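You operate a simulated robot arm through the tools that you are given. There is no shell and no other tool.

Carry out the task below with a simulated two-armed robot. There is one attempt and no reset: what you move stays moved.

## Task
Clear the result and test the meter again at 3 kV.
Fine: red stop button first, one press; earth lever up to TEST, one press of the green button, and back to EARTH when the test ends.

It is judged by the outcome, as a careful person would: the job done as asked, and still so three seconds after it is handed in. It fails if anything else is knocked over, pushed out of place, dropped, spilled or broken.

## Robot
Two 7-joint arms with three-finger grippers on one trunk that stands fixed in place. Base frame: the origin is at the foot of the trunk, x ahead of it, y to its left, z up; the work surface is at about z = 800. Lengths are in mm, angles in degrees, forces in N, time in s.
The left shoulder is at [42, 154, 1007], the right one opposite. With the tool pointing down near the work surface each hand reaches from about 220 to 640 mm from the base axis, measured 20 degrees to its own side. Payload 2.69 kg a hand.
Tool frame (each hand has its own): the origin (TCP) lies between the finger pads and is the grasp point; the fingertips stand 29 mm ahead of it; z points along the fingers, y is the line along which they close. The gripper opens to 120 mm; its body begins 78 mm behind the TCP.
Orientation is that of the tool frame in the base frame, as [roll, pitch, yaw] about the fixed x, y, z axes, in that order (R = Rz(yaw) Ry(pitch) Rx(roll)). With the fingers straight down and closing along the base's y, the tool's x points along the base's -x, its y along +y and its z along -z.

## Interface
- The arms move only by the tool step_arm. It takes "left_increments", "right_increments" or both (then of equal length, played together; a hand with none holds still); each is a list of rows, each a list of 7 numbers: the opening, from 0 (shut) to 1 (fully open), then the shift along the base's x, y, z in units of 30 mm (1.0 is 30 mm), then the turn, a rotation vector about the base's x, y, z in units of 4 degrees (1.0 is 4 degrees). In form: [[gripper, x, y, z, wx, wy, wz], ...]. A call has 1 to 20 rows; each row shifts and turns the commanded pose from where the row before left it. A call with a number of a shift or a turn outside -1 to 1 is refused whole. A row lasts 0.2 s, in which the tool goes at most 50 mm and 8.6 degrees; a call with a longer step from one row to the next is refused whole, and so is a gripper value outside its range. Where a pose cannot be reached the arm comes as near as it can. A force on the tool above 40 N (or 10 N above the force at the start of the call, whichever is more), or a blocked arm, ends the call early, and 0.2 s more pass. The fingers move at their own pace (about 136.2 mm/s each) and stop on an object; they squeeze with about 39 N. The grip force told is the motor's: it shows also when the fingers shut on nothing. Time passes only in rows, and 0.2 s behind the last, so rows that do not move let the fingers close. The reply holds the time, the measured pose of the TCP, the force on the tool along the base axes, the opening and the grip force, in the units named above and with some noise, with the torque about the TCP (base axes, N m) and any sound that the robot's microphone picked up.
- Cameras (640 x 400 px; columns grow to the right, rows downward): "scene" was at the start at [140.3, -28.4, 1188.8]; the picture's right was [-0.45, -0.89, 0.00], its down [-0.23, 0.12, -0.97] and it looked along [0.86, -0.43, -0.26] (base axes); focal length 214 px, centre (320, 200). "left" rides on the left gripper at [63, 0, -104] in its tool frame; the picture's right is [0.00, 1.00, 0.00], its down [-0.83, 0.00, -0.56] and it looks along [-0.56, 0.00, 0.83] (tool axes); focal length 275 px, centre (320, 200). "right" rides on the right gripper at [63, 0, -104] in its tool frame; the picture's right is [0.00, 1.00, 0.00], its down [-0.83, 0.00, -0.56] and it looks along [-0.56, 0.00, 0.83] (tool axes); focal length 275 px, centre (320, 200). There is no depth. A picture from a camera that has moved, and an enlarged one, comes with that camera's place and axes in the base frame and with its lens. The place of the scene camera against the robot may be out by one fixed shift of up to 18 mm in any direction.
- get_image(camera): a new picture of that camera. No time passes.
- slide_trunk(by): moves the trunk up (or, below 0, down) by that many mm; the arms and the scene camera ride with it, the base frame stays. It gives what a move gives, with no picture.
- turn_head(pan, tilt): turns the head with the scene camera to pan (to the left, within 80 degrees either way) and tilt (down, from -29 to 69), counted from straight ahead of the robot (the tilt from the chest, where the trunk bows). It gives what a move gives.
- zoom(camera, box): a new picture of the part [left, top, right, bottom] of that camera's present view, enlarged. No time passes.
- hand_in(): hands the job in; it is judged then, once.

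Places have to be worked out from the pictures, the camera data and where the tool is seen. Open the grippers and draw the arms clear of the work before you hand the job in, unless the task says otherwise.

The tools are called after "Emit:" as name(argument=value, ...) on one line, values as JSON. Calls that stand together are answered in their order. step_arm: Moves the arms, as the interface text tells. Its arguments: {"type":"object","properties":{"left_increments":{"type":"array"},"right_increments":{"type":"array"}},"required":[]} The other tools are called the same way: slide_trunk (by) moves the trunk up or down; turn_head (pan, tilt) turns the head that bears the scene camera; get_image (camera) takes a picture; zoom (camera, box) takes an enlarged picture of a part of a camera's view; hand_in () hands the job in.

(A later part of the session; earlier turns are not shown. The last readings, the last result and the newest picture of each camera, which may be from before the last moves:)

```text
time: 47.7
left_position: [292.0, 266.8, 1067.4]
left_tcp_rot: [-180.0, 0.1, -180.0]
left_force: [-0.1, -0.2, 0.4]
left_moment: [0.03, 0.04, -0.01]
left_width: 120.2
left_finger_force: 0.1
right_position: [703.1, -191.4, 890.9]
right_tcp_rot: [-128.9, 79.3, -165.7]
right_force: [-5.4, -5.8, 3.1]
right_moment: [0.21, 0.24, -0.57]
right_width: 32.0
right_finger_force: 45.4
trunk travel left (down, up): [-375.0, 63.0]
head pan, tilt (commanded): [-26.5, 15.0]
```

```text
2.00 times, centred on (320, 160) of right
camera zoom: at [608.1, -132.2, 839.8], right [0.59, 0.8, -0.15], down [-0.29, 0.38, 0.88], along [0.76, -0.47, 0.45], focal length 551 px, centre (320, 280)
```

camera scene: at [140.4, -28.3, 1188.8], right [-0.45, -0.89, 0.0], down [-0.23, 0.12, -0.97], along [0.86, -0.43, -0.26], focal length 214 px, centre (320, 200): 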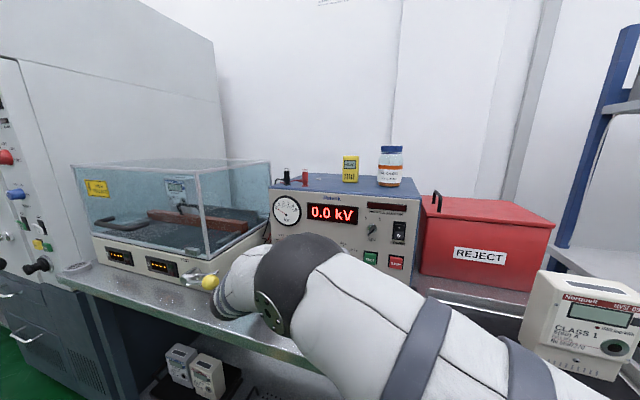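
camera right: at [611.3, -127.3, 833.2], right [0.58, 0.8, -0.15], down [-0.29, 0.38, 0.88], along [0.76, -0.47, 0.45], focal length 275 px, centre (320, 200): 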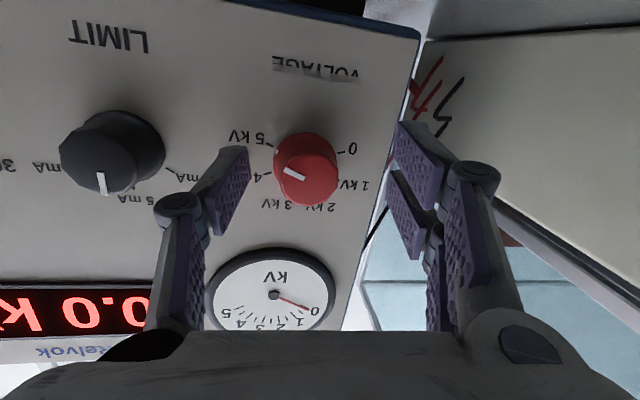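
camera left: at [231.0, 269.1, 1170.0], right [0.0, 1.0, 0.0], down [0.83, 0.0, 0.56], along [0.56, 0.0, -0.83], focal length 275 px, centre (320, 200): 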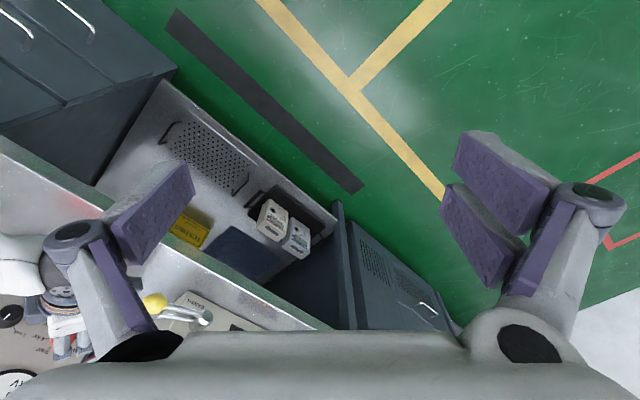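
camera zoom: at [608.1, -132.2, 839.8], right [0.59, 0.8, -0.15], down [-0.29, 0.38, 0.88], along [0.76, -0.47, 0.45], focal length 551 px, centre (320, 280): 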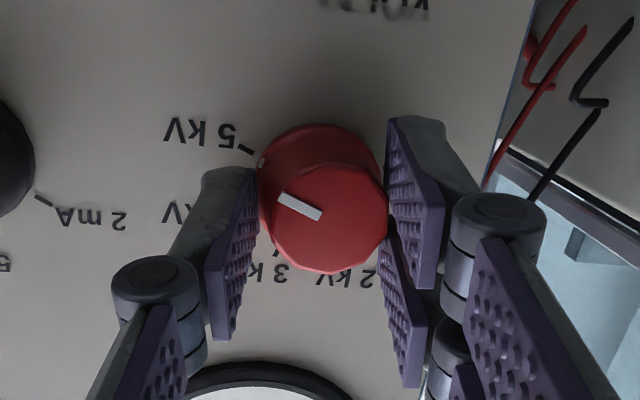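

Gripped at 32 mm with 8 N side load; I relieve that with a 2 mm shift and begin turning counter-clockwise about the tool axis, 24° first.

Emit:
step_arm(right_increments=[[0.15, -0.035, -0.048, 0.01, 0, 0, 0], [0.15, 0, 0, 0, -0.793, 0.598, 0.117], [0.15, 0, 0, 0, -0.793, 0.598, 0.117], [0.15, 0, 0, 0, -0.793, 0.598, 0.117], [0.15, 0, 0, 0, -0.793, 0.598, 0.117], [0.15, 0, 0, 0, -0.793, 0.598, 0.117], [0.15, 0, 0, 0, -0.793, 0.598, 0.117]])

Emit:
zoom(camera="right", box=[180, 60, 460, 260])

Emit:
get_image(camera="scene")

```text
time: 49.3
left_position: [292.7, 269.7, 1066.1]
left_tcp_rot: [-179.9, 0.0, 179.9]
left_force: [0.5, 0.5, 0.8]
left_moment: [-0.02, -0.01, 0.02]
left_width: 120.1
left_finger_force: 0.0
right_position: [701.6, -190.5, 888.9]
right_tcp_rot: [-102.7, 57.0, -138.0]
right_force: [-12.6, 9.2, -1.8]
right_moment: [0.63, 0.66, -1.13]
right_width: 32.2
right_finger_force: 44.8
trunk travel left (down, up): [-375.0, 63.0]
head pan, tilt (commanded): [-26.5, 15.0]
```

```text
2.00 times, centred on (320, 160) of right
camera zoom: at [593.4, -151.9, 849.3], right [0.46, 0.71, -0.54], down [-0.1, 0.64, 0.76], along [0.88, -0.29, 0.37], focal length 551 px, centre (320, 280)
```

zoom: 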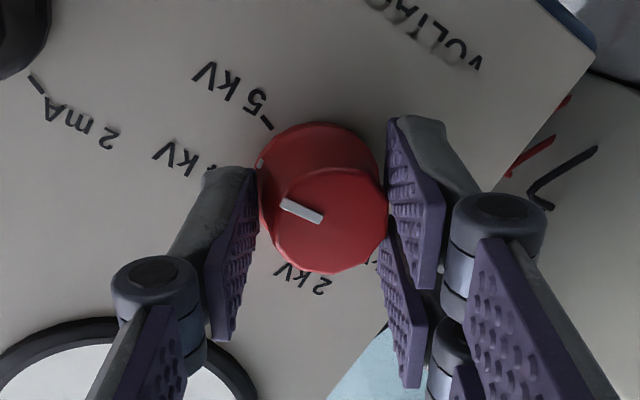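

```text
taken
camera scene: at [139.2, -27.6, 1188.9], right [-0.45, -0.89, 0.0], down [-0.23, 0.12, -0.97], along [0.86, -0.43, -0.26], focal length 214 px, centre (320, 200)
```

scene: 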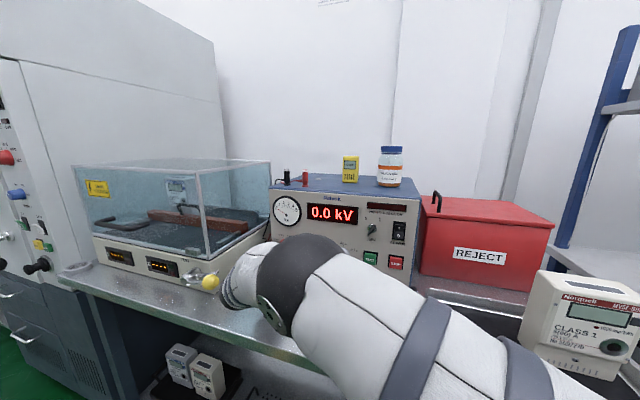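

The knob turns with the hand (pointer now between 5 and 4 kV), but there is 15 N of outward push and a bending torque, as the fingertips are close to the panel and the hand is ~10° off axis. I ease out 3 mm and yaw 4° toward alignment.

Emit:
step_arm(right_increments=[[0.15, -0.04, 0.11, 0, 0, 0, -1]])

```text
time: 49.7
left_position: [295.0, 266.7, 1066.7]
left_tcp_rot: [180.0, 0.1, -180.0]
left_force: [0.3, -0.3, -0.3]
left_moment: [0.02, -0.03, 0.0]
left_width: 120.0
left_finger_force: 0.0
right_position: [702.2, -188.8, 889.6]
right_tcp_rot: [-102.1, 56.8, -141.3]
right_force: [8.5, -11.5, -4.0]
right_moment: [-0.52, -0.48, 0.29]
right_width: 31.3
right_finger_force: 44.6
trunk travel left (down, up): [-375.0, 63.0]
head pan, tilt (commanded): [-26.5, 15.0]
```

Now the load is 15 N inward (I pulled a bit too far), bending much less. I move in 1.5 mm and continue turning 20°.

Emit:
step_arm(right_increments=[[0.15, 0.035, -0.036, 0, -0.748, 0.653, 0.115], [0.15, 0, 0, 0, -0.748, 0.653, 0.115], [0.15, 0, 0, 0, -0.748, 0.653, 0.115], [0.15, 0, 0, 0, -0.748, 0.653, 0.115], [0.15, 0, 0, 0, -0.748, 0.653, 0.115]])

Emit:
zoom(camera="right", box=[180, 60, 460, 260])

```text
time: 50.9
left_position: [292.9, 268.9, 1067.0]
left_tcp_rot: [-179.9, 0.1, -180.0]
left_force: [0.6, -0.6, 0.5]
left_moment: [0.01, 0.01, -0.01]
left_width: 119.9
left_finger_force: 0.1
right_position: [702.7, -189.6, 889.7]
right_tcp_rot: [-98.2, 37.1, -136.1]
right_force: [2.7, 4.6, 3.0]
right_moment: [0.32, 0.29, -0.75]
right_width: 31.7
right_finger_force: 44.3
trunk travel left (down, up): [-375.0, 63.0]
head pan, tilt (commanded): [-26.5, 15.0]
```

```text
2.00 times, centred on (320, 160) of right
camera zoom: at [587.4, -155.7, 863.7], right [0.33, 0.52, -0.79], down [0.06, 0.82, 0.56], along [0.94, -0.23, 0.24], focal length 551 px, centre (320, 280)
```

zoom: 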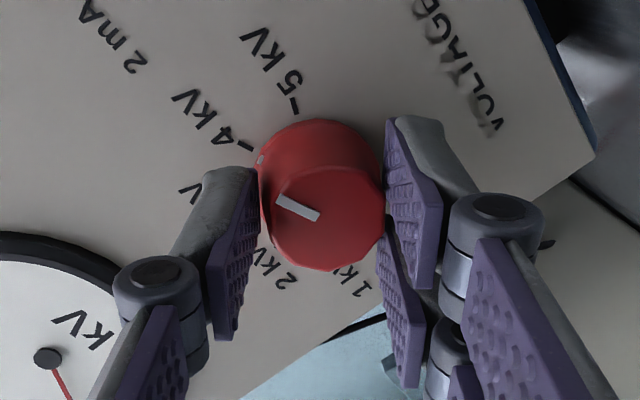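

Forces low now, and the skirt mark is by the 4 kV tick (about 44° turned). I continue 24°.

Emit:
step_arm(right_increments=[[0.15, 0, 0, 0, -0.748, 0.653, 0.115], [0.15, 0, 0, 0, -0.748, 0.653, 0.115], [0.15, 0, 0, 0, -0.748, 0.653, 0.115], [0.15, 0, 0, 0, -0.748, 0.653, 0.115], [0.15, 0, 0, 0, -0.748, 0.653, 0.115], [0.15, 0, 0, 0, -0.748, 0.653, 0.115]])

Emit:
zoom(camera="right", box=[180, 60, 460, 260])

Emit:
get_image(camera="scene")

```text
time: 52.3
left_position: [293.9, 271.0, 1067.0]
left_tcp_rot: [-179.9, 0.1, -180.0]
left_force: [0.1, 0.3, 0.7]
left_moment: [-0.04, 0.01, 0.02]
left_width: 120.1
left_finger_force: 0.0
right_position: [701.7, -188.7, 890.2]
right_tcp_rot: [-96.8, 13.4, -132.7]
right_force: [-3.3, 16.0, 3.4]
right_moment: [0.19, 0.09, -0.82]
right_width: 31.4
right_finger_force: 45.1
trunk travel left (down, up): [-375.0, 63.0]
head pan, tilt (commanded): [-26.5, 15.0]
```

```text
2.00 times, centred on (320, 160) of right
camera zoom: at [581.9, -165.6, 887.1], right [0.07, 0.25, -0.97], down [0.13, 0.96, 0.25], along [0.99, -0.15, 0.03], focal length 551 px, centre (320, 280)
```

zoom: 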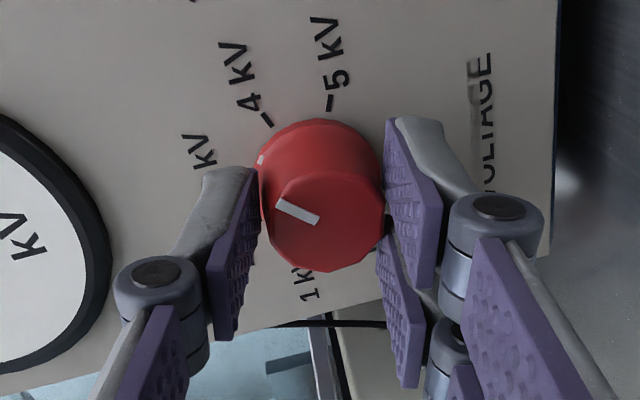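

```text
taken
camera scene: at [139.6, -26.6, 1189.0], right [-0.45, -0.89, 0.0], down [-0.23, 0.11, -0.97], along [0.86, -0.43, -0.26], focal length 214 px, centre (320, 200)
```

scene: 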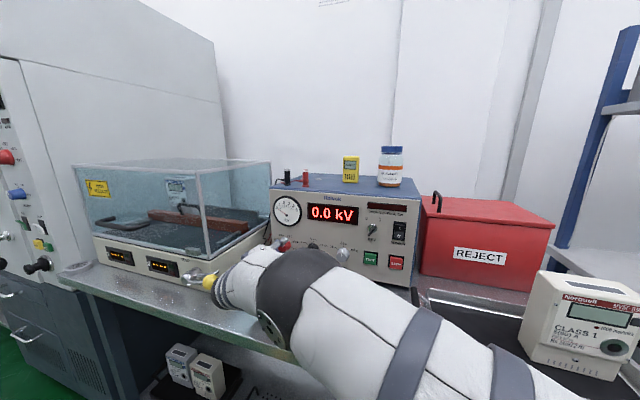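

About 68° turned, load 16 N toward +y; I ease 1.3 mm that way and turn the remaining ~22°.

Emit:
step_arm(right_increments=[[0.15, 0, 0.04, 0, -0.748, 0.653, 0.115], [0.15, 0, 0, 0, -0.748, 0.653, 0.115], [0.15, 0, 0, 0, -0.748, 0.653, 0.115], [0.15, 0, 0, 0, -0.748, 0.653, 0.115], [0.15, 0, 0, 0, -0.748, 0.653, 0.115]])

Emit:
zoom(camera="right", box=[180, 60, 460, 260])

Emit:
zoom(camera="scene", box=[170, 190, 350, 310])

```text
time: 53.5
left_position: [293.8, 269.3, 1067.0]
left_tcp_rot: [-179.9, 0.1, -179.9]
left_force: [-0.5, 0.0, 0.0]
left_moment: [0.0, -0.01, -0.02]
left_width: 119.9
left_finger_force: 0.0
right_position: [701.8, -189.3, 891.5]
right_tcp_rot: [-96.6, -6.4, -130.6]
right_force: [3.8, 0.7, 5.5]
right_moment: [-0.17, -0.17, -1.05]
right_width: 31.0
right_finger_force: 45.2
trunk travel left (down, up): [-375.0, 63.0]
head pan, tilt (commanded): [-26.5, 15.0]
```

```text
2.00 times, centred on (320, 160) of right
camera zoom: at [582.8, -167.5, 908.6], right [-0.16, -0.01, -0.99], down [0.12, 0.99, -0.03], along [0.98, -0.13, -0.16], focal length 551 px, centre (320, 280)
```

zoom: 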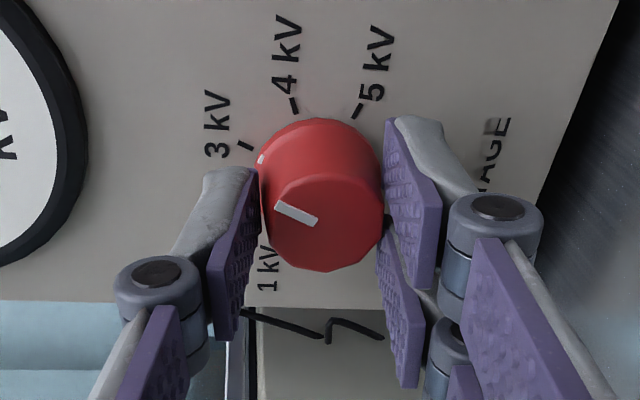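

```text
3.33 times, centred on (260, 250) of scene
camera zoom: at [140.1, -28.2, 1189.0], right [-0.45, -0.89, 0.0], down [-0.23, 0.12, -0.97], along [0.86, -0.43, -0.26], focal length 715 px, centre (520, 33)
```

zoom: 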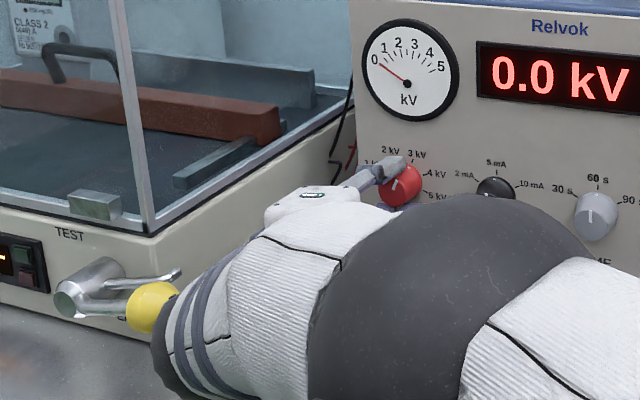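

The skirt mark now lies at the 3 kV tick just as it lay at 5 kV before. I open the fingers in place and check the pointer.

Emit:
step_arm(right_increments=[[0.4, 0, 0, 0, 0, 0, 0], [0.6, 0, 0, 0, 0, 0, 0], [0.6, 0, 0, 0, 0, 0, 0]])

Emit:
zoom(camera="right", box=[180, 60, 460, 260])

```text
time: 54.3
left_position: [293.8, 267.7, 1066.9]
left_tcp_rot: [-179.8, 0.1, -179.9]
left_force: [-0.2, -0.2, 0.5]
left_moment: [0.0, 0.01, -0.02]
left_width: 120.2
left_finger_force: 0.0
right_position: [701.4, -186.8, 890.1]
right_tcp_rot: [-96.7, -6.3, -130.5]
right_force: [-0.5, -0.2, 0.1]
right_moment: [-0.02, 0.01, -0.01]
right_width: 71.8
right_finger_force: 0.0
trunk travel left (down, up): [-375.0, 63.0]
head pan, tilt (commanded): [-26.5, 15.0]
```

```text
2.00 times, centred on (320, 160) of right
camera zoom: at [582.9, -166.9, 907.6], right [-0.16, -0.01, -0.99], down [0.12, 0.99, -0.03], along [0.98, -0.12, -0.16], focal length 551 px, centre (320, 280)
```

zoom: 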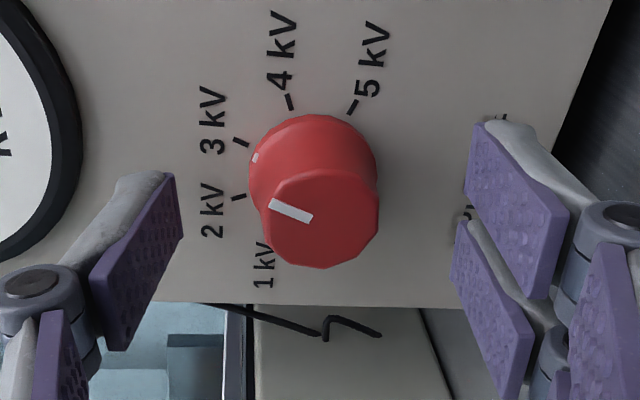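

The knob stayed at 3 kV by the marks. I withdraw the hand outward with a lean to the right, away from the lever ball.

Emit:
step_arm(right_increments=[[0.6, -0.37, 0.31, 0.03, 0, 0, 0], [0.6, -0.42, 0.27, 0.03, 0, 0, 0], [0.6, -0.45, 0.2, 0.03, 0, 0, 0], [0.6, -0.5, 0.1, 0.03, 0, 0, 0], [0.6, -0.5, 0.05, 0.05, 0, 0, 0]])

Emit:
get_image(camera="right")

Emit:
get_image(camera="scene")

Emit:
zoom(camera="scene", box=[240, 190, 360, 280])

```text
time: 55.5
left_position: [294.5, 269.5, 1067.0]
left_tcp_rot: [-179.9, 0.1, -180.0]
left_force: [-0.2, -0.2, -0.2]
left_moment: [0.0, 0.02, -0.02]
left_width: 119.9
left_finger_force: 0.1
right_position: [635.2, -162.9, 895.4]
right_tcp_rot: [-96.7, -6.1, -130.9]
right_force: [0.4, 0.2, -0.4]
right_moment: [-0.01, -0.01, 0.01]
right_width: 72.1
right_finger_force: 0.0
trunk travel left (down, up): [-375.0, 63.0]
head pan, tilt (commanded): [-26.5, 15.0]
```

```text
taken
camera right: at [516.6, -142.3, 914.2], right [-0.16, -0.01, -0.99], down [0.13, 0.99, -0.03], along [0.98, -0.13, -0.16], focal length 275 px, centre (320, 200)
```

right: 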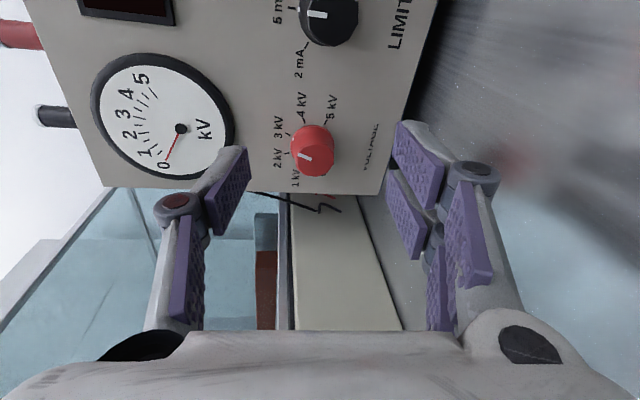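

```text
taken
camera scene: at [140.1, -28.3, 1188.9], right [-0.45, -0.89, 0.0], down [-0.23, 0.12, -0.97], along [0.86, -0.43, -0.26], focal length 214 px, centre (320, 200)
```

scene: 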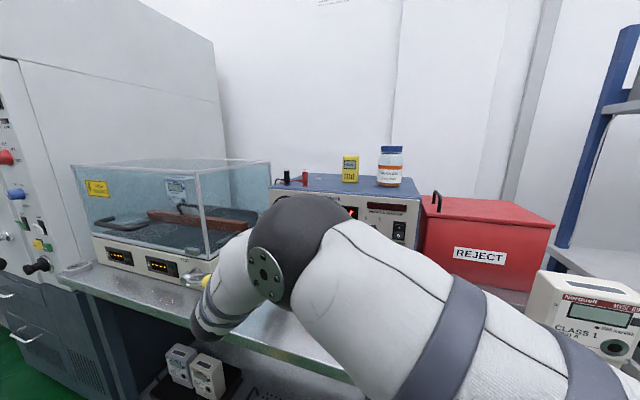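

```text
4.44 times, centred on (300, 235) of scene
camera zoom: at [140.1, -28.3, 1188.9], right [-0.45, -0.89, 0.0], down [-0.23, 0.12, -0.97], along [0.86, -0.43, -0.26], focal length 953 px, centre (409, 44)
```

zoom: 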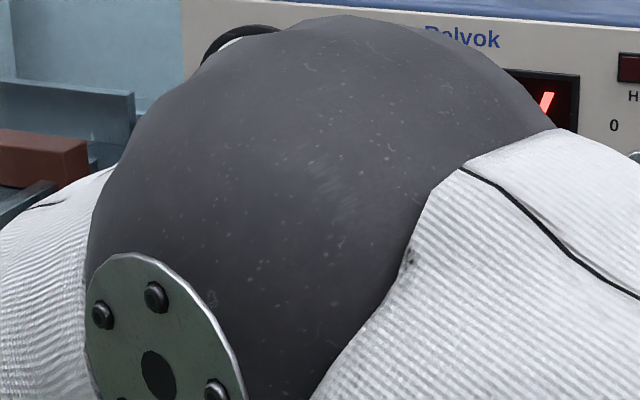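

I zoom the hand camera on the knob from this stand-off to read the setting properly.

Emit:
zoom(camera="right", box=[260, 80, 400, 200])

```text
3.33 times, centred on (330, 140) of right
camera zoom: at [516.6, -142.3, 914.2], right [-0.16, -0.01, -0.99], down [0.13, 0.99, -0.03], along [0.98, -0.13, -0.16], focal length 918 px, centre (287, 400)
```

zoom: 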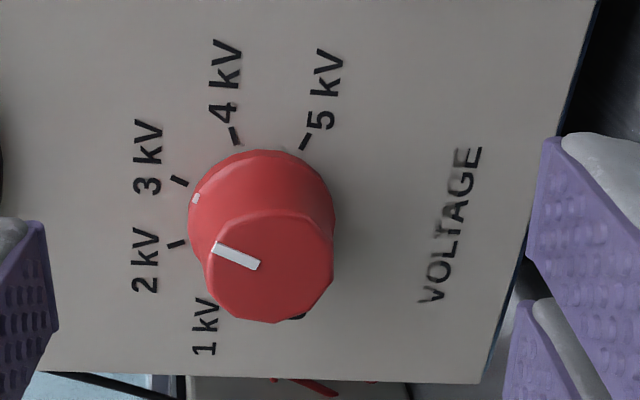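

From this view the skirt mark lines up with the 3 kV tick (corrected for its height), so VOLTAGE is at 3 kV. Now I spin the right hand back clockwise, clear of everything, before moving it to a waiting place near TEST.

Emit:
step_arm(right_increments=[[0.6, -0.1, -0.1, 0, 0.748, -0.653, -0.115], [0.6, -0.1, -0.1, 0, 0.748, -0.653, -0.115], [0.6, -0.1, -0.1, 0, 0.748, -0.653, -0.115], [0.6, -0.1, -0.1, 0, 0.748, -0.653, -0.115], [0.6, -0.1, -0.1, 0.05, 0.748, -0.653, -0.115], [0.6, 0, 0, 0.05, 0.748, -0.653, -0.115], [0.6, 0, 0, 0.05, 0.748, -0.653, -0.115], [0.6, 0, 0, 0.05, 0.748, -0.653, -0.115], [0.6, 0, 0, 0.05, 0.748, -0.653, -0.115], [0.6, 0, 0, 0.05, 0.748, -0.653, -0.115], [0.6, 0, 0, 0.05, 0.748, -0.653, -0.115], [0.6, 0, 0, 0.05, 0.748, -0.653, -0.115], [0.6, 0, 0, 0.05, 0.748, -0.653, -0.115], [0.6, 0, 0, 0.05, 0.748, -0.653, -0.115], [0.6, 0, 0, 0.05, 0.748, -0.653, -0.115], [0.6, 0, 0, 0.05, 0.748, -0.653, -0.115], [0.6, 0, 0, 0.05, 0.748, -0.653, -0.115], [0.6, 0, 0, 0.05, 0.748, -0.653, -0.115], [0.6, 0, 0, 0, 0.748, -0.653, -0.115], [0.6, 0, 0, 0, 0.748, -0.653, -0.115]])

Emit:
get_image(camera="right")

Emit:
get_image(camera="scene")

```text
time: 59.7
left_position: [293.1, 269.3, 1066.9]
left_tcp_rot: [-179.8, 0.0, -179.9]
left_force: [-0.2, -0.4, -0.8]
left_moment: [-0.02, 0.0, 0.01]
left_width: 119.9
left_finger_force: 0.0
right_position: [619.9, -174.5, 916.5]
right_tcp_rot: [-112.7, 72.4, -152.9]
right_force: [0.5, -0.3, -0.2]
right_moment: [0.02, 0.0, -0.01]
right_width: 71.9
right_finger_force: 0.0
trunk travel left (down, up): [-375.0, 63.0]
head pan, tilt (commanded): [-26.5, 15.0]
```

```text
taken
camera right: at [524.9, -115.4, 867.7], right [0.61, 0.74, -0.28], down [-0.19, 0.48, 0.86], along [0.77, -0.46, 0.43], focal length 275 px, centre (320, 200)
```

right: 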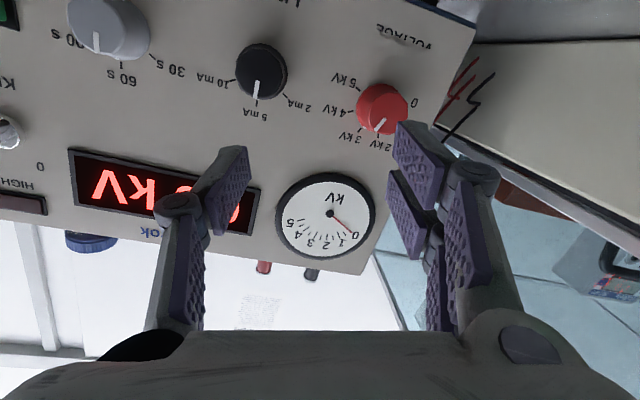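

```text
taken
camera scene: at [140.3, -28.4, 1188.8], right [-0.45, -0.89, 0.0], down [-0.23, 0.12, -0.97], along [0.86, -0.43, -0.26], focal length 214 px, centre (320, 200)
```

scene: 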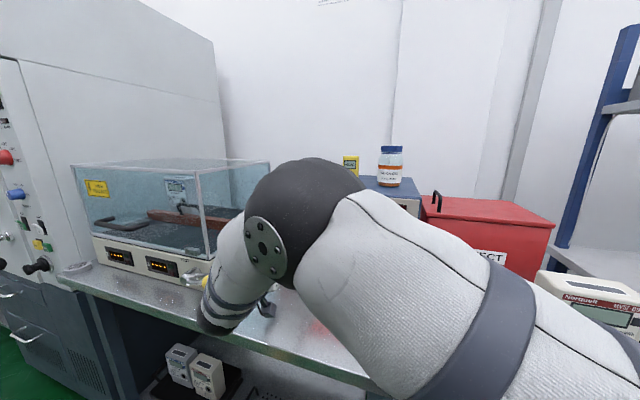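

Spin is nearly undone. I confirm the knob setting from this angle as well.

Emit:
zoom(camera="right", box=[310, 50, 450, 160])

```text
3.64 times, centred on (380, 105) of right
camera zoom: at [524.9, -115.4, 867.7], right [0.61, 0.74, -0.28], down [-0.19, 0.48, 0.86], along [0.77, -0.46, 0.43], focal length 1001 px, centre (102, 546)
```

zoom: 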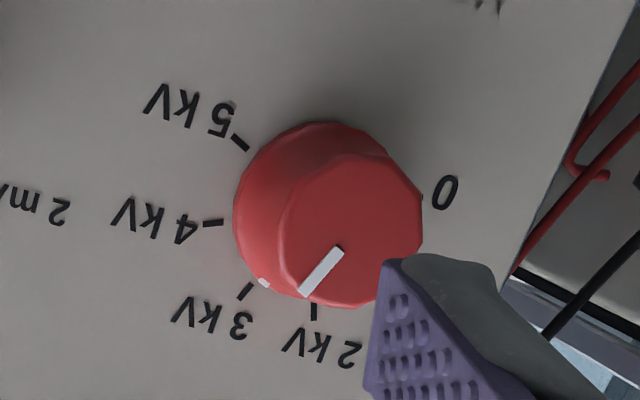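

The reading is 3 kV (mark angle ≈22°). I now bring the right hand back along its earlier path to a waiting place in front of TEST, unwinding the spin and pitching down, closing the fingers.

Emit:
step_arm(right_increments=[[0.6, -0.2, -0.2, 0, 0.748, -0.653, -0.115], [0.6, -0.2, -0.2, 0, 0.748, -0.653, -0.115], [0.6, -0.2, -0.2, 0, 0.748, -0.653, -0.115], [0.6, -0.2, -0.2, 0, 0.748, -0.653, -0.115], [0.3, -0.25, -0.3, 0, 0.656, 0.755, 0], [0, -0.25, -0.3, 0, 0.656, 0.755, 0], [0, -0.25, -0.3, 0, 0.656, 0.755, 0], [0, -0.25, -0.3, 0, 0.656, 0.755, 0], [0, -0.25, -0.3, 0, 0.656, 0.755, 0], [0, -0.25, -0.3, 0, 0.656, 0.755, 0], [0, -0.25, -0.3, 0, 0.656, 0.755, 0], [0, -0.25, -0.3, 0, 0.656, 0.755, 0], [0, -0.25, -0.3, 0, 0.656, 0.755, 0], [0, -0.25, -0.3, 0, 0.656, 0.755, 0]])

Emit:
get_image(camera="right")

Emit:
get_image(camera="scene")

```text
time: 62.7
left_position: [293.5, 268.9, 1067.0]
left_tcp_rot: [180.0, 0.0, 180.0]
left_force: [0.1, -0.3, 0.1]
left_moment: [0.03, -0.02, 0.0]
left_width: 119.9
left_finger_force: 0.1
right_position: [521.8, -289.0, 915.0]
right_tcp_rot: [-179.6, 43.2, 139.7]
right_force: [0.3, -0.3, -0.5]
right_moment: [0.01, -0.02, 0.02]
right_width: 0.1
right_finger_force: 28.2
trunk travel left (down, up): [-375.0, 63.0]
head pan, tilt (commanded): [-26.5, 15.0]
```

```text
taken
camera right: at [432.8, -212.0, 948.8], right [0.65, 0.76, -0.01], down [0.18, -0.14, 0.97], along [0.74, -0.63, -0.22], focal length 275 px, centre (320, 200)
```

right: 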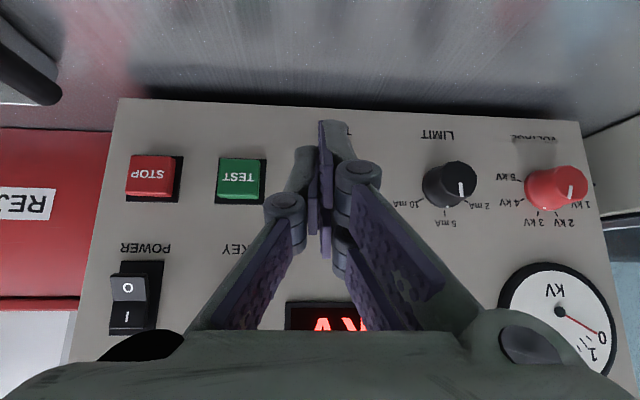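

```text
taken
camera scene: at [140.2, -28.8, 1188.8], right [-0.45, -0.89, 0.0], down [-0.23, 0.12, -0.97], along [0.86, -0.43, -0.26], focal length 214 px, centre (320, 200)
```

scene: 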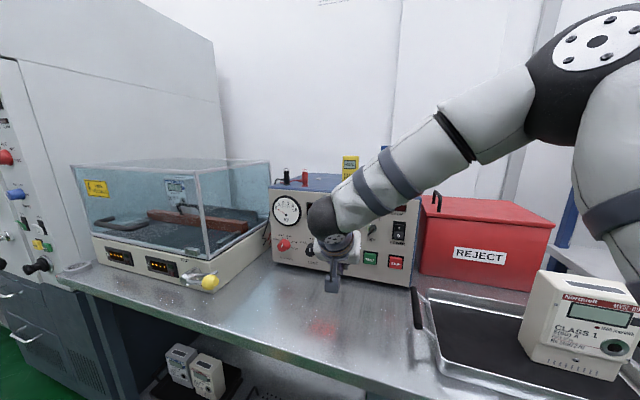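

The right hand waits clear. Now I study the lever from the scene camera and from the left hand camera.

Emit:
zoom(camera="scene", box=[170, 240, 250, 300])

Emit:
zoom(camera="scene", box=[255, 190, 345, 270])

Emit:
zoom(camera="left", box=[120, 260, 260, 340])

```text
6.67 times, centred on (210, 270) of scene
camera zoom: at [140.2, -28.8, 1188.8], right [-0.45, -0.89, 0.0], down [-0.23, 0.12, -0.97], along [0.86, -0.43, -0.26], focal length 1430 px, centre (1053, -267)
```

zoom: 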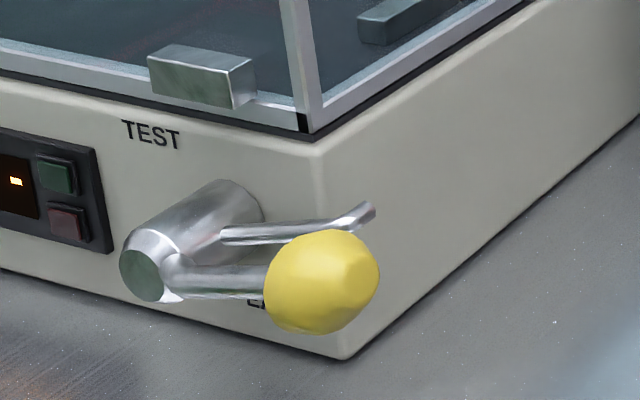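

```text
5.00 times, centred on (300, 230) of scene
camera zoom: at [140.2, -28.8, 1188.8], right [-0.45, -0.89, 0.0], down [-0.23, 0.12, -0.97], along [0.86, -0.43, -0.26], focal length 1072 px, centre (420, 50)
```

zoom: 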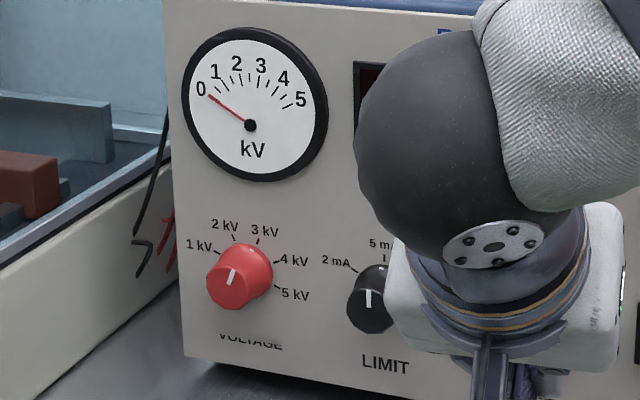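

```text
4.57 times, centred on (190, 300) of left
camera zoom: at [230.9, 268.5, 1170.1], right [0.0, 1.0, 0.0], down [0.83, 0.0, 0.56], along [0.56, 0.0, -0.83], focal length 1258 px, centre (914, -257)
```

zoom: 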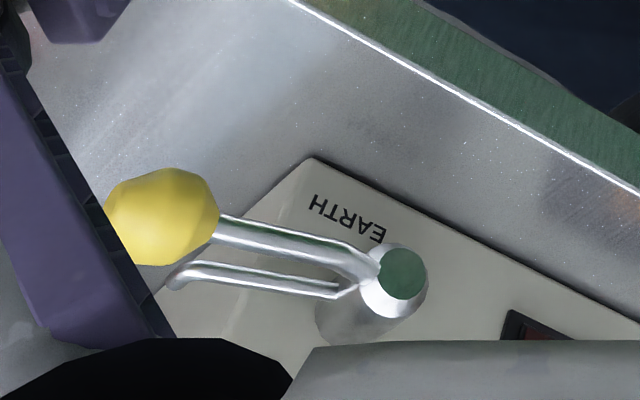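

VOLTAGE reads 3 kV also from the scene camera. Triangulating with the scene camera's shift corrected (0,-8,+4), the lever ball is at (625,-2,889), diameter ~38, hub front at (698.5,59,864); so the lever points right, ~15° above level, about 99 mm long. I'll raise it by pushing up under the ball with the left fist. First I bring the left hand forward and yaw it toward the panel.

Emit:
step_arm(left_increments=[[0.5, 0.65, -0.5, -0.28, 0, 0, -1], [0, 0.65, -0.5, -0.28, 0, 0, -1], [0, 0.65, -0.5, -0.28, 0, 0, -1], [0, 0.65, -0.5, -0.28, 0, 0, -1], [0, 0.65, -0.5, -0.28, 0, 0, -1], [0, 0.65, -0.5, -0.28, 0, 0, -1], [0, 0.65, -0.5, -0.28, 0, 0, -1], [0, 0.65, -0.5, -0.28, 0, 0, -1], [0, 0, 0, 0, 0, 0, -1], [0, 0, 0, 0, 0, 0, -1], [0, 0, 0, 0, 0, 0, -1]])

Emit:
get_image(camera="scene")

Emit:
get_image(camera="left")

```text
time: 65.1
left_position: [447.9, 148.1, 998.5]
left_tcp_rot: [-179.8, 0.1, 136.0]
left_force: [0.1, -0.1, -0.3]
left_moment: [0.0, -0.01, 0.02]
left_width: 0.1
left_finger_force: 28.0
right_position: [521.5, -288.1, 917.0]
right_tcp_rot: [-179.5, 43.4, 139.6]
right_force: [-0.1, 0.2, 0.2]
right_moment: [0.0, -0.01, 0.0]
right_width: 0.0
right_finger_force: 27.9
trunk travel left (down, up): [-375.0, 63.0]
head pan, tilt (commanded): [-26.5, 15.0]
```

```text
taken
camera scene: at [140.2, -28.4, 1188.9], right [-0.45, -0.89, 0.0], down [-0.23, 0.12, -0.97], along [0.86, -0.43, -0.26], focal length 214 px, centre (320, 200)
```

scene: 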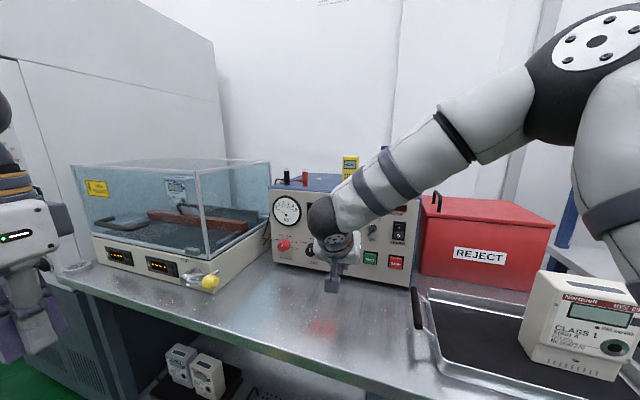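

```text
taken
camera left: at [404.3, 192.4, 1102.5], right [0.7, 0.72, 0.0], down [0.6, -0.58, 0.56], along [0.4, -0.39, -0.83], focal length 275 px, centre (320, 200)
```

left: 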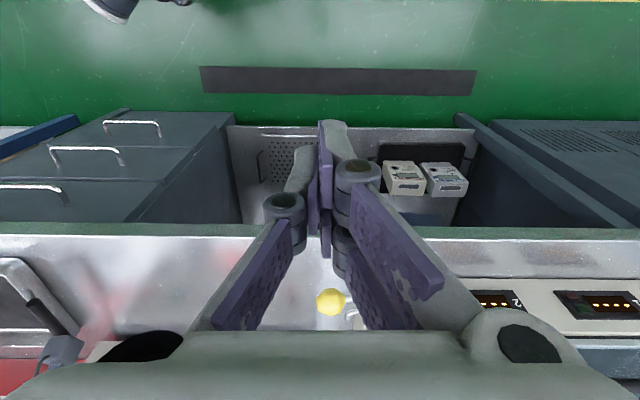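

The ball's place is confirmed by the left hand camera (626,-5). I move the left hand to a staging point about 140 mm out from the enclosure's front, pitching up as it goes.

Emit:
step_arm(left_increments=[[0, 0.67, -0.51, -0.44, 0, 0, 0], [0, 0.67, -0.51, -0.44, -0.695, -0.719, 0], [0, 0.67, -0.51, -0.44, -0.695, -0.719, 0], [0, 0.67, -0.51, -0.44, -0.695, -0.719, 0], [0, 0.67, -0.51, -0.44, -0.695, -0.719, 0], [0, 0.67, -0.51, -0.44, -0.695, -0.719, 0]])

Emit:
get_image(camera="scene")

Emit:
get_image(camera="left")

```text
time: 66.5
left_position: [571.8, 56.0, 920.2]
left_tcp_rot: [-180.0, 20.2, 136.1]
left_force: [-1.1, -1.2, -0.5]
left_moment: [-0.01, 0.0, 0.0]
left_width: 0.0
left_finger_force: 28.3
right_position: [522.0, -287.6, 916.4]
right_tcp_rot: [-179.5, 43.3, 139.6]
right_force: [0.7, 0.5, -1.0]
right_moment: [0.0, 0.04, -0.01]
right_width: 0.0
right_finger_force: 28.7
trunk travel left (down, up): [-375.0, 63.0]
head pan, tilt (commanded): [-26.5, 15.0]
```

```text
taken
camera scene: at [140.6, -28.5, 1188.8], right [-0.45, -0.89, 0.0], down [-0.23, 0.12, -0.97], along [0.86, -0.43, -0.26], focal length 214 px, centre (320, 200)
```

scene: 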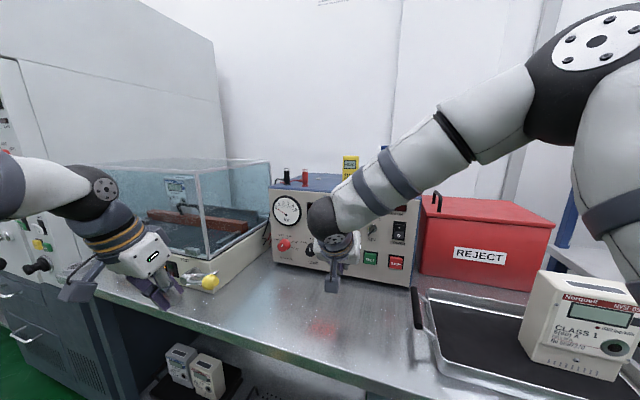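

```text
taken
camera left: at [504.6, 122.7, 995.1], right [0.7, 0.72, 0.0], down [0.42, -0.41, 0.81], along [0.58, -0.56, -0.59], focal length 275 px, centre (320, 200)
```

left: 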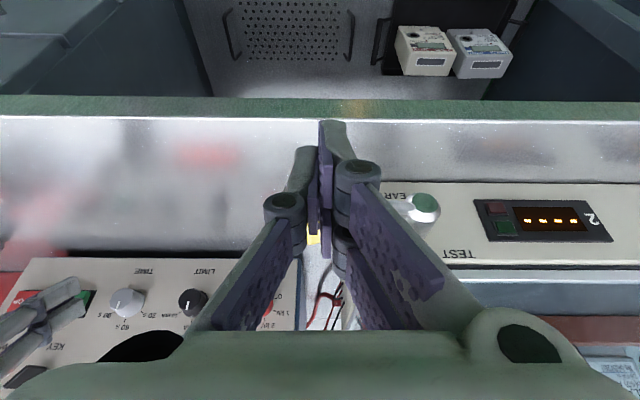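

Reached as commanded. I pitch the left hand up further in place, 20° first.

Emit:
step_arm(left_increments=[[0, 0, 0, 0, -0.695, -0.719, 0], [0, 0, 0, 0, -0.695, -0.719, 0], [0, 0, 0, 0, -0.695, -0.719, 0], [0, 0, 0, 0, -0.695, -0.719, 0], [0, 0, 0, 0, -0.695, -0.719, 0]])

Emit:
get_image(camera="left")

```text
time: 67.7
left_position: [570.5, 57.0, 920.1]
left_tcp_rot: [-179.8, 40.3, 136.0]
left_force: [-0.1, 0.7, 0.2]
left_moment: [0.02, 0.04, 0.0]
left_width: 0.0
left_finger_force: 28.6
right_position: [522.4, -288.1, 916.8]
right_tcp_rot: [-179.4, 43.3, 139.6]
right_force: [0.9, 0.1, -0.5]
right_moment: [0.01, 0.0, -0.03]
right_width: 0.0
right_finger_force: 28.1
trunk travel left (down, up): [-375.0, 63.0]
head pan, tilt (commanded): [-26.5, 15.0]
```

```text
taken
camera left: at [488.0, 137.6, 958.1], right [0.7, 0.72, 0.0], down [0.2, -0.19, 0.96], along [0.69, -0.67, -0.28], focal length 275 px, centre (320, 200)
```

left: 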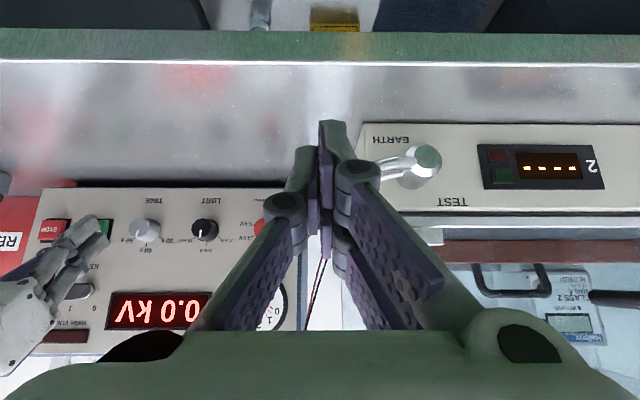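

Smooth. Another 20° of pitch to 60°.

Emit:
step_arm(left_increments=[[0, 0, 0, 0, -0.695, -0.719, 0], [0, 0, 0, 0, -0.695, -0.719, 0], [0, 0, 0, 0, -0.695, -0.719, 0], [0, 0, 0, 0, -0.695, -0.719, 0], [0, 0, 0, 0, -0.695, -0.719, 0]])

Emit:
get_image(camera="left")

Emit:
get_image(camera="scene")

```text
time: 68.9
left_position: [570.5, 55.9, 921.0]
left_tcp_rot: [-180.0, 60.2, 136.0]
left_force: [-0.1, 0.3, 0.7]
left_moment: [0.0, -0.01, -0.02]
left_width: 0.0
left_finger_force: 28.0
right_position: [522.6, -288.8, 916.2]
right_tcp_rot: [-179.6, 43.3, 139.7]
right_force: [0.4, 0.3, 0.2]
right_moment: [0.0, 0.02, -0.01]
right_width: 0.0
right_finger_force: 28.6
trunk travel left (down, up): [-375.0, 63.0]
head pan, tilt (commanded): [-26.5, 15.0]
```

```text
taken
camera left: at [483.3, 141.5, 917.1], right [0.7, 0.72, 0.0], down [-0.05, 0.05, 1.0], along [0.72, -0.69, 0.07], focal length 275 px, centre (320, 200)
```

left: 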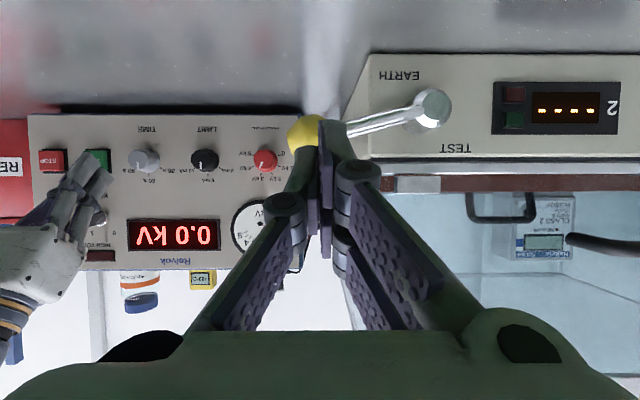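

```text
taken
camera scene: at [140.3, -28.2, 1188.8], right [-0.45, -0.89, 0.0], down [-0.23, 0.12, -0.97], along [0.86, -0.43, -0.26], focal length 214 px, centre (320, 200)
```

scene: 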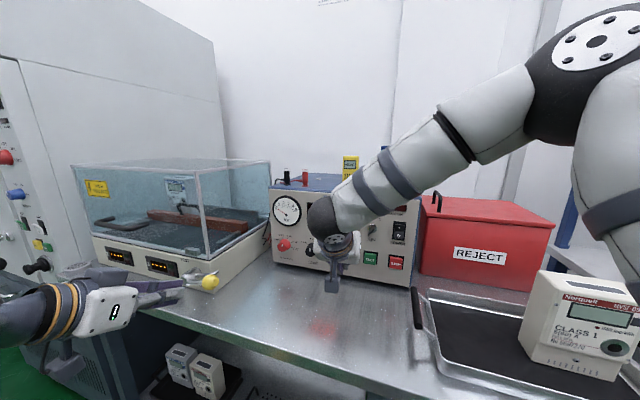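

I zoom to locate the ball and hub better from this level view.

Emit:
zoom(camera="left", box=[260, 60, 480, 200])

Emit:
zoom(camera="scene", box=[140, 240, 260, 320])

```text
2.86 times, centred on (370, 130) of left
camera zoom: at [483.3, 141.5, 917.1], right [0.7, 0.72, 0.0], down [-0.05, 0.05, 1.0], along [0.72, -0.69, 0.07], focal length 786 px, centre (177, 400)
```

zoom: 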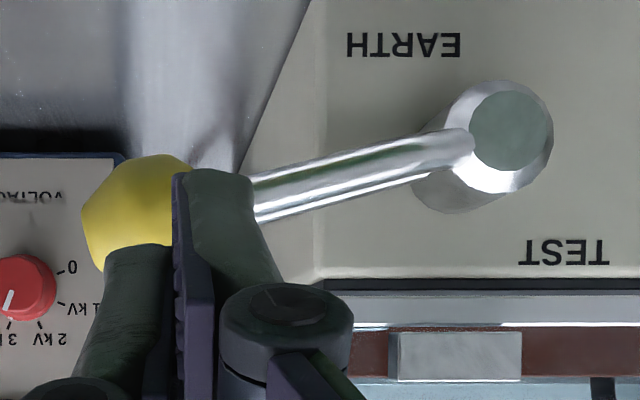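

```text
5.00 times, centred on (200, 280) of scene
camera zoom: at [140.3, -28.2, 1188.8], right [-0.45, -0.89, 0.0], down [-0.23, 0.12, -0.97], along [0.86, -0.43, -0.26], focal length 1072 px, centre (920, -200)
```

zoom: 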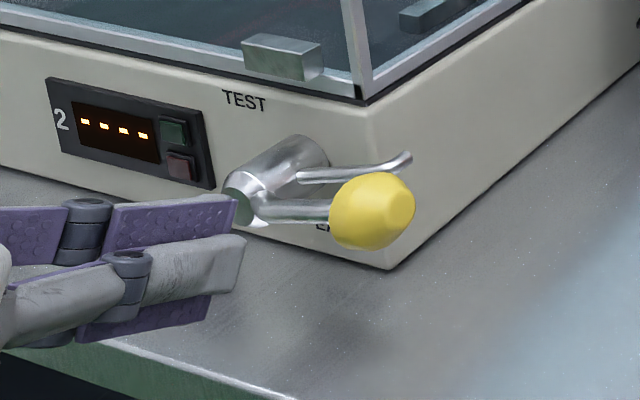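

Only the lever rod, hub disc and ball show here: ball centre about z≈885, ~93 mm inward of the TCP and 7 mm to its right. The space under the ball (to ~866) is low for the fist's broad side, so I spin the left hand 90° clockwise to make its thin side (with the two-finger groove) face up. First 40°.

Emit:
step_arm(left_increments=[[0, 0, 0, 0, 0.624, -0.603, -0.497], [0, 0, 0, 0, 0.624, -0.603, -0.497], [0, 0, 0, 0, 0.624, -0.603, -0.497], [0, 0, 0, 0, 0.624, -0.603, -0.497], [0, 0, 0, 0, 0.624, -0.603, -0.497], [0, 0, 0, 0, 0.624, -0.603, -0.497], [0, 0, 0, 0, 0.624, -0.603, -0.497], [0, 0, 0, 0, 0.624, -0.603, -0.497], [0, 0, 0, 0, 0.624, -0.603, -0.497], [0, 0, 0, 0, 0.624, -0.603, -0.497]])

Emit:
get_image(camera="scene")

Emit:
get_image(camera="left")

```text
time: 71.1
left_position: [570.1, 57.4, 920.3]
left_tcp_rot: [131.8, 41.5, 76.7]
left_force: [0.8, 0.2, -0.4]
left_moment: [0.01, -0.03, 0.0]
left_width: 0.0
left_finger_force: 28.6
right_position: [522.7, -287.8, 917.4]
right_tcp_rot: [-179.5, 43.3, 139.5]
right_force: [0.2, -0.9, -0.6]
right_moment: [-0.01, 0.0, 0.0]
right_width: 0.1
right_finger_force: 28.3
trunk travel left (down, up): [-375.0, 63.0]
head pan, tilt (commanded): [-26.5, 15.0]
```

```text
taken
camera scene: at [140.3, -28.4, 1188.8], right [-0.45, -0.89, 0.0], down [-0.23, 0.12, -0.97], along [0.86, -0.43, -0.26], focal length 214 px, centre (320, 200)
```

scene: 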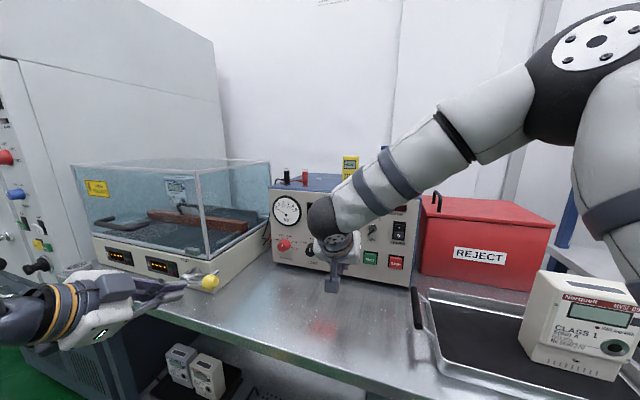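

```text
taken
camera left: at [516.8, 166.1, 929.5], right [0.76, 0.32, 0.56], down [-0.49, -0.27, 0.83], along [0.42, -0.91, -0.05], focal length 275 px, centre (320, 200)
```

left: 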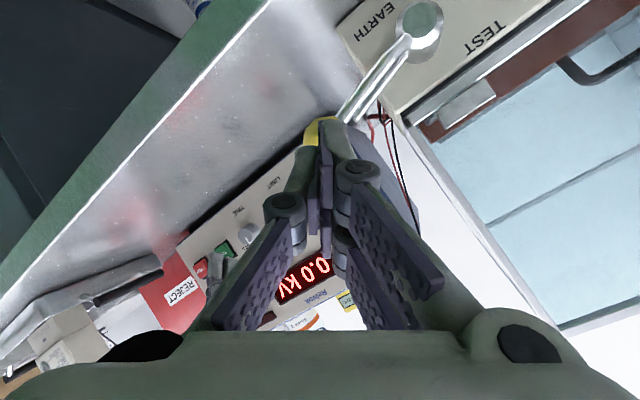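

Smooth so far. I add 36° of spin so the groove faces up.

Emit:
step_arm(left_increments=[[0, 0, 0, 0, 0.624, -0.603, -0.497], [0, 0, 0, 0, 0.624, -0.603, -0.497], [0, 0, 0, 0, 0.624, -0.603, -0.497], [0, 0, 0, 0, 0.624, -0.603, -0.497], [0, 0, 0, 0, 0.624, -0.603, -0.497], [0, 0, 0, 0, 0.624, -0.603, -0.497], [0, 0, 0, 0, 0.624, -0.603, -0.497], [0, 0, 0, 0, 0.624, -0.603, -0.497], [0, 0, 0, 0, 0.624, -0.603, -0.497]])

Emit:
get_image(camera="scene")

Emit:
get_image(camera="left")

```text
time: 73.1
left_position: [570.3, 55.4, 919.7]
left_tcp_rot: [120.8, 12.0, 53.2]
left_force: [-1.1, 0.1, -0.3]
left_moment: [0.02, -0.02, -0.02]
left_width: 0.0
left_finger_force: 28.4
right_position: [522.0, -288.3, 917.0]
right_tcp_rot: [-179.5, 43.2, 139.6]
right_force: [-0.4, -0.4, 0.0]
right_moment: [0.0, -0.03, 0.02]
right_width: 0.0
right_finger_force: 28.9
trunk travel left (down, up): [-375.0, 63.0]
head pan, tilt (commanded): [-26.5, 15.0]
```

```text
taken
camera scene: at [140.3, -28.4, 1188.8], right [-0.45, -0.89, 0.0], down [-0.23, 0.12, -0.97], along [0.86, -0.43, -0.26], focal length 214 px, centre (320, 200)
```

scene: 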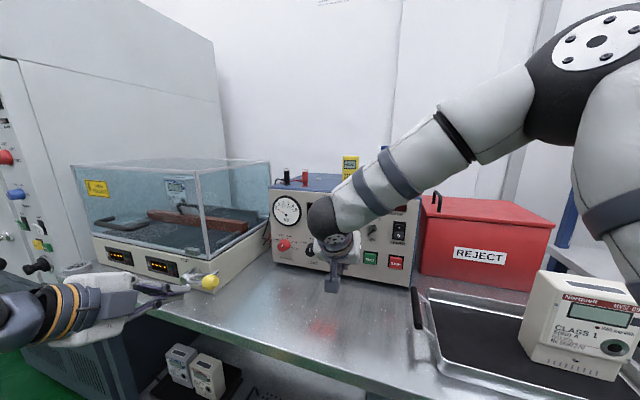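

```text
taken
camera left: at [542.3, 168.1, 957.9], right [0.51, -0.17, 0.84], down [-0.84, -0.32, 0.45], along [0.19, -0.93, -0.3], focal length 275 px, centre (320, 200)
```

left: 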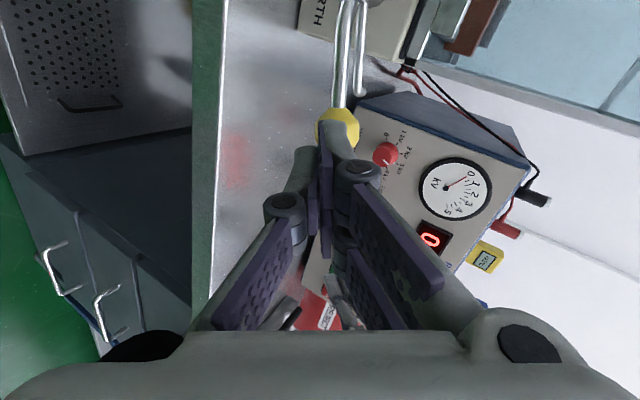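

Left hand's groove side faces up now; ball estimate (631,-6,885.5). I drop 28 mm first, then slide forward along the tool axis so that the fingers come under the ball with ~13 mm to spare.

Emit:
step_arm(left_increments=[[0, -0.355, 0.025, -0.47, 0, 0, 0], [0, -0.355, 0.025, -0.47, 0, 0, 0], [0, 0.416, -0.4, -0.333, 0, 0, 0], [0, 0.416, -0.4, -0.333, 0, 0, 0]])

Emit:
get_image(camera="left")

Emit:
zoom(camera="scene", box=[100, 220, 280, 340])

```text
time: 74.1
left_position: [573.8, 36.2, 871.1]
left_tcp_rot: [120.8, 12.0, 53.2]
left_force: [0.9, -0.3, 0.6]
left_moment: [0.01, 0.01, 0.01]
left_width: 0.3
left_finger_force: 28.6
right_position: [521.5, -288.5, 916.7]
right_tcp_rot: [-179.5, 43.4, 139.7]
right_force: [-0.2, 0.5, 0.1]
right_moment: [-0.04, 0.0, -0.01]
right_width: 0.0
right_finger_force: 28.3
trunk travel left (down, up): [-375.0, 63.0]
head pan, tilt (commanded): [-26.5, 15.0]
```

```text
taken
camera left: at [546.8, 147.8, 908.6], right [0.51, -0.17, 0.84], down [-0.84, -0.32, 0.45], along [0.19, -0.93, -0.3], focal length 275 px, centre (320, 200)
```

left: 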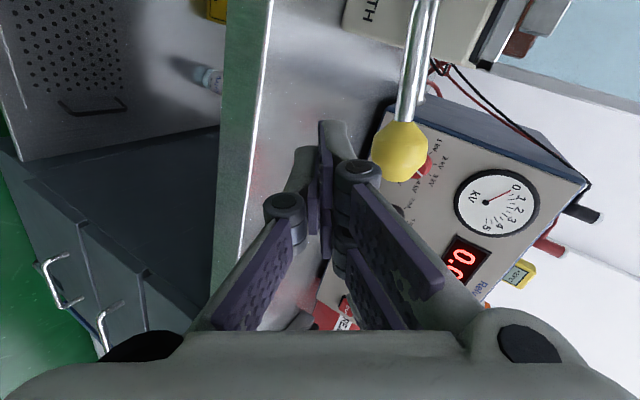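

```text
3.33 times, centred on (190, 280) of scene
camera zoom: at [140.4, -28.5, 1188.8], right [-0.45, -0.89, 0.0], down [-0.23, 0.12, -0.97], along [0.86, -0.43, -0.26], focal length 715 px, centre (753, -67)
```

zoom: 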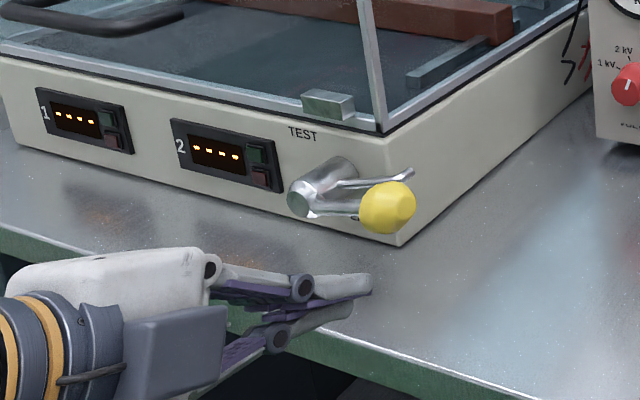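

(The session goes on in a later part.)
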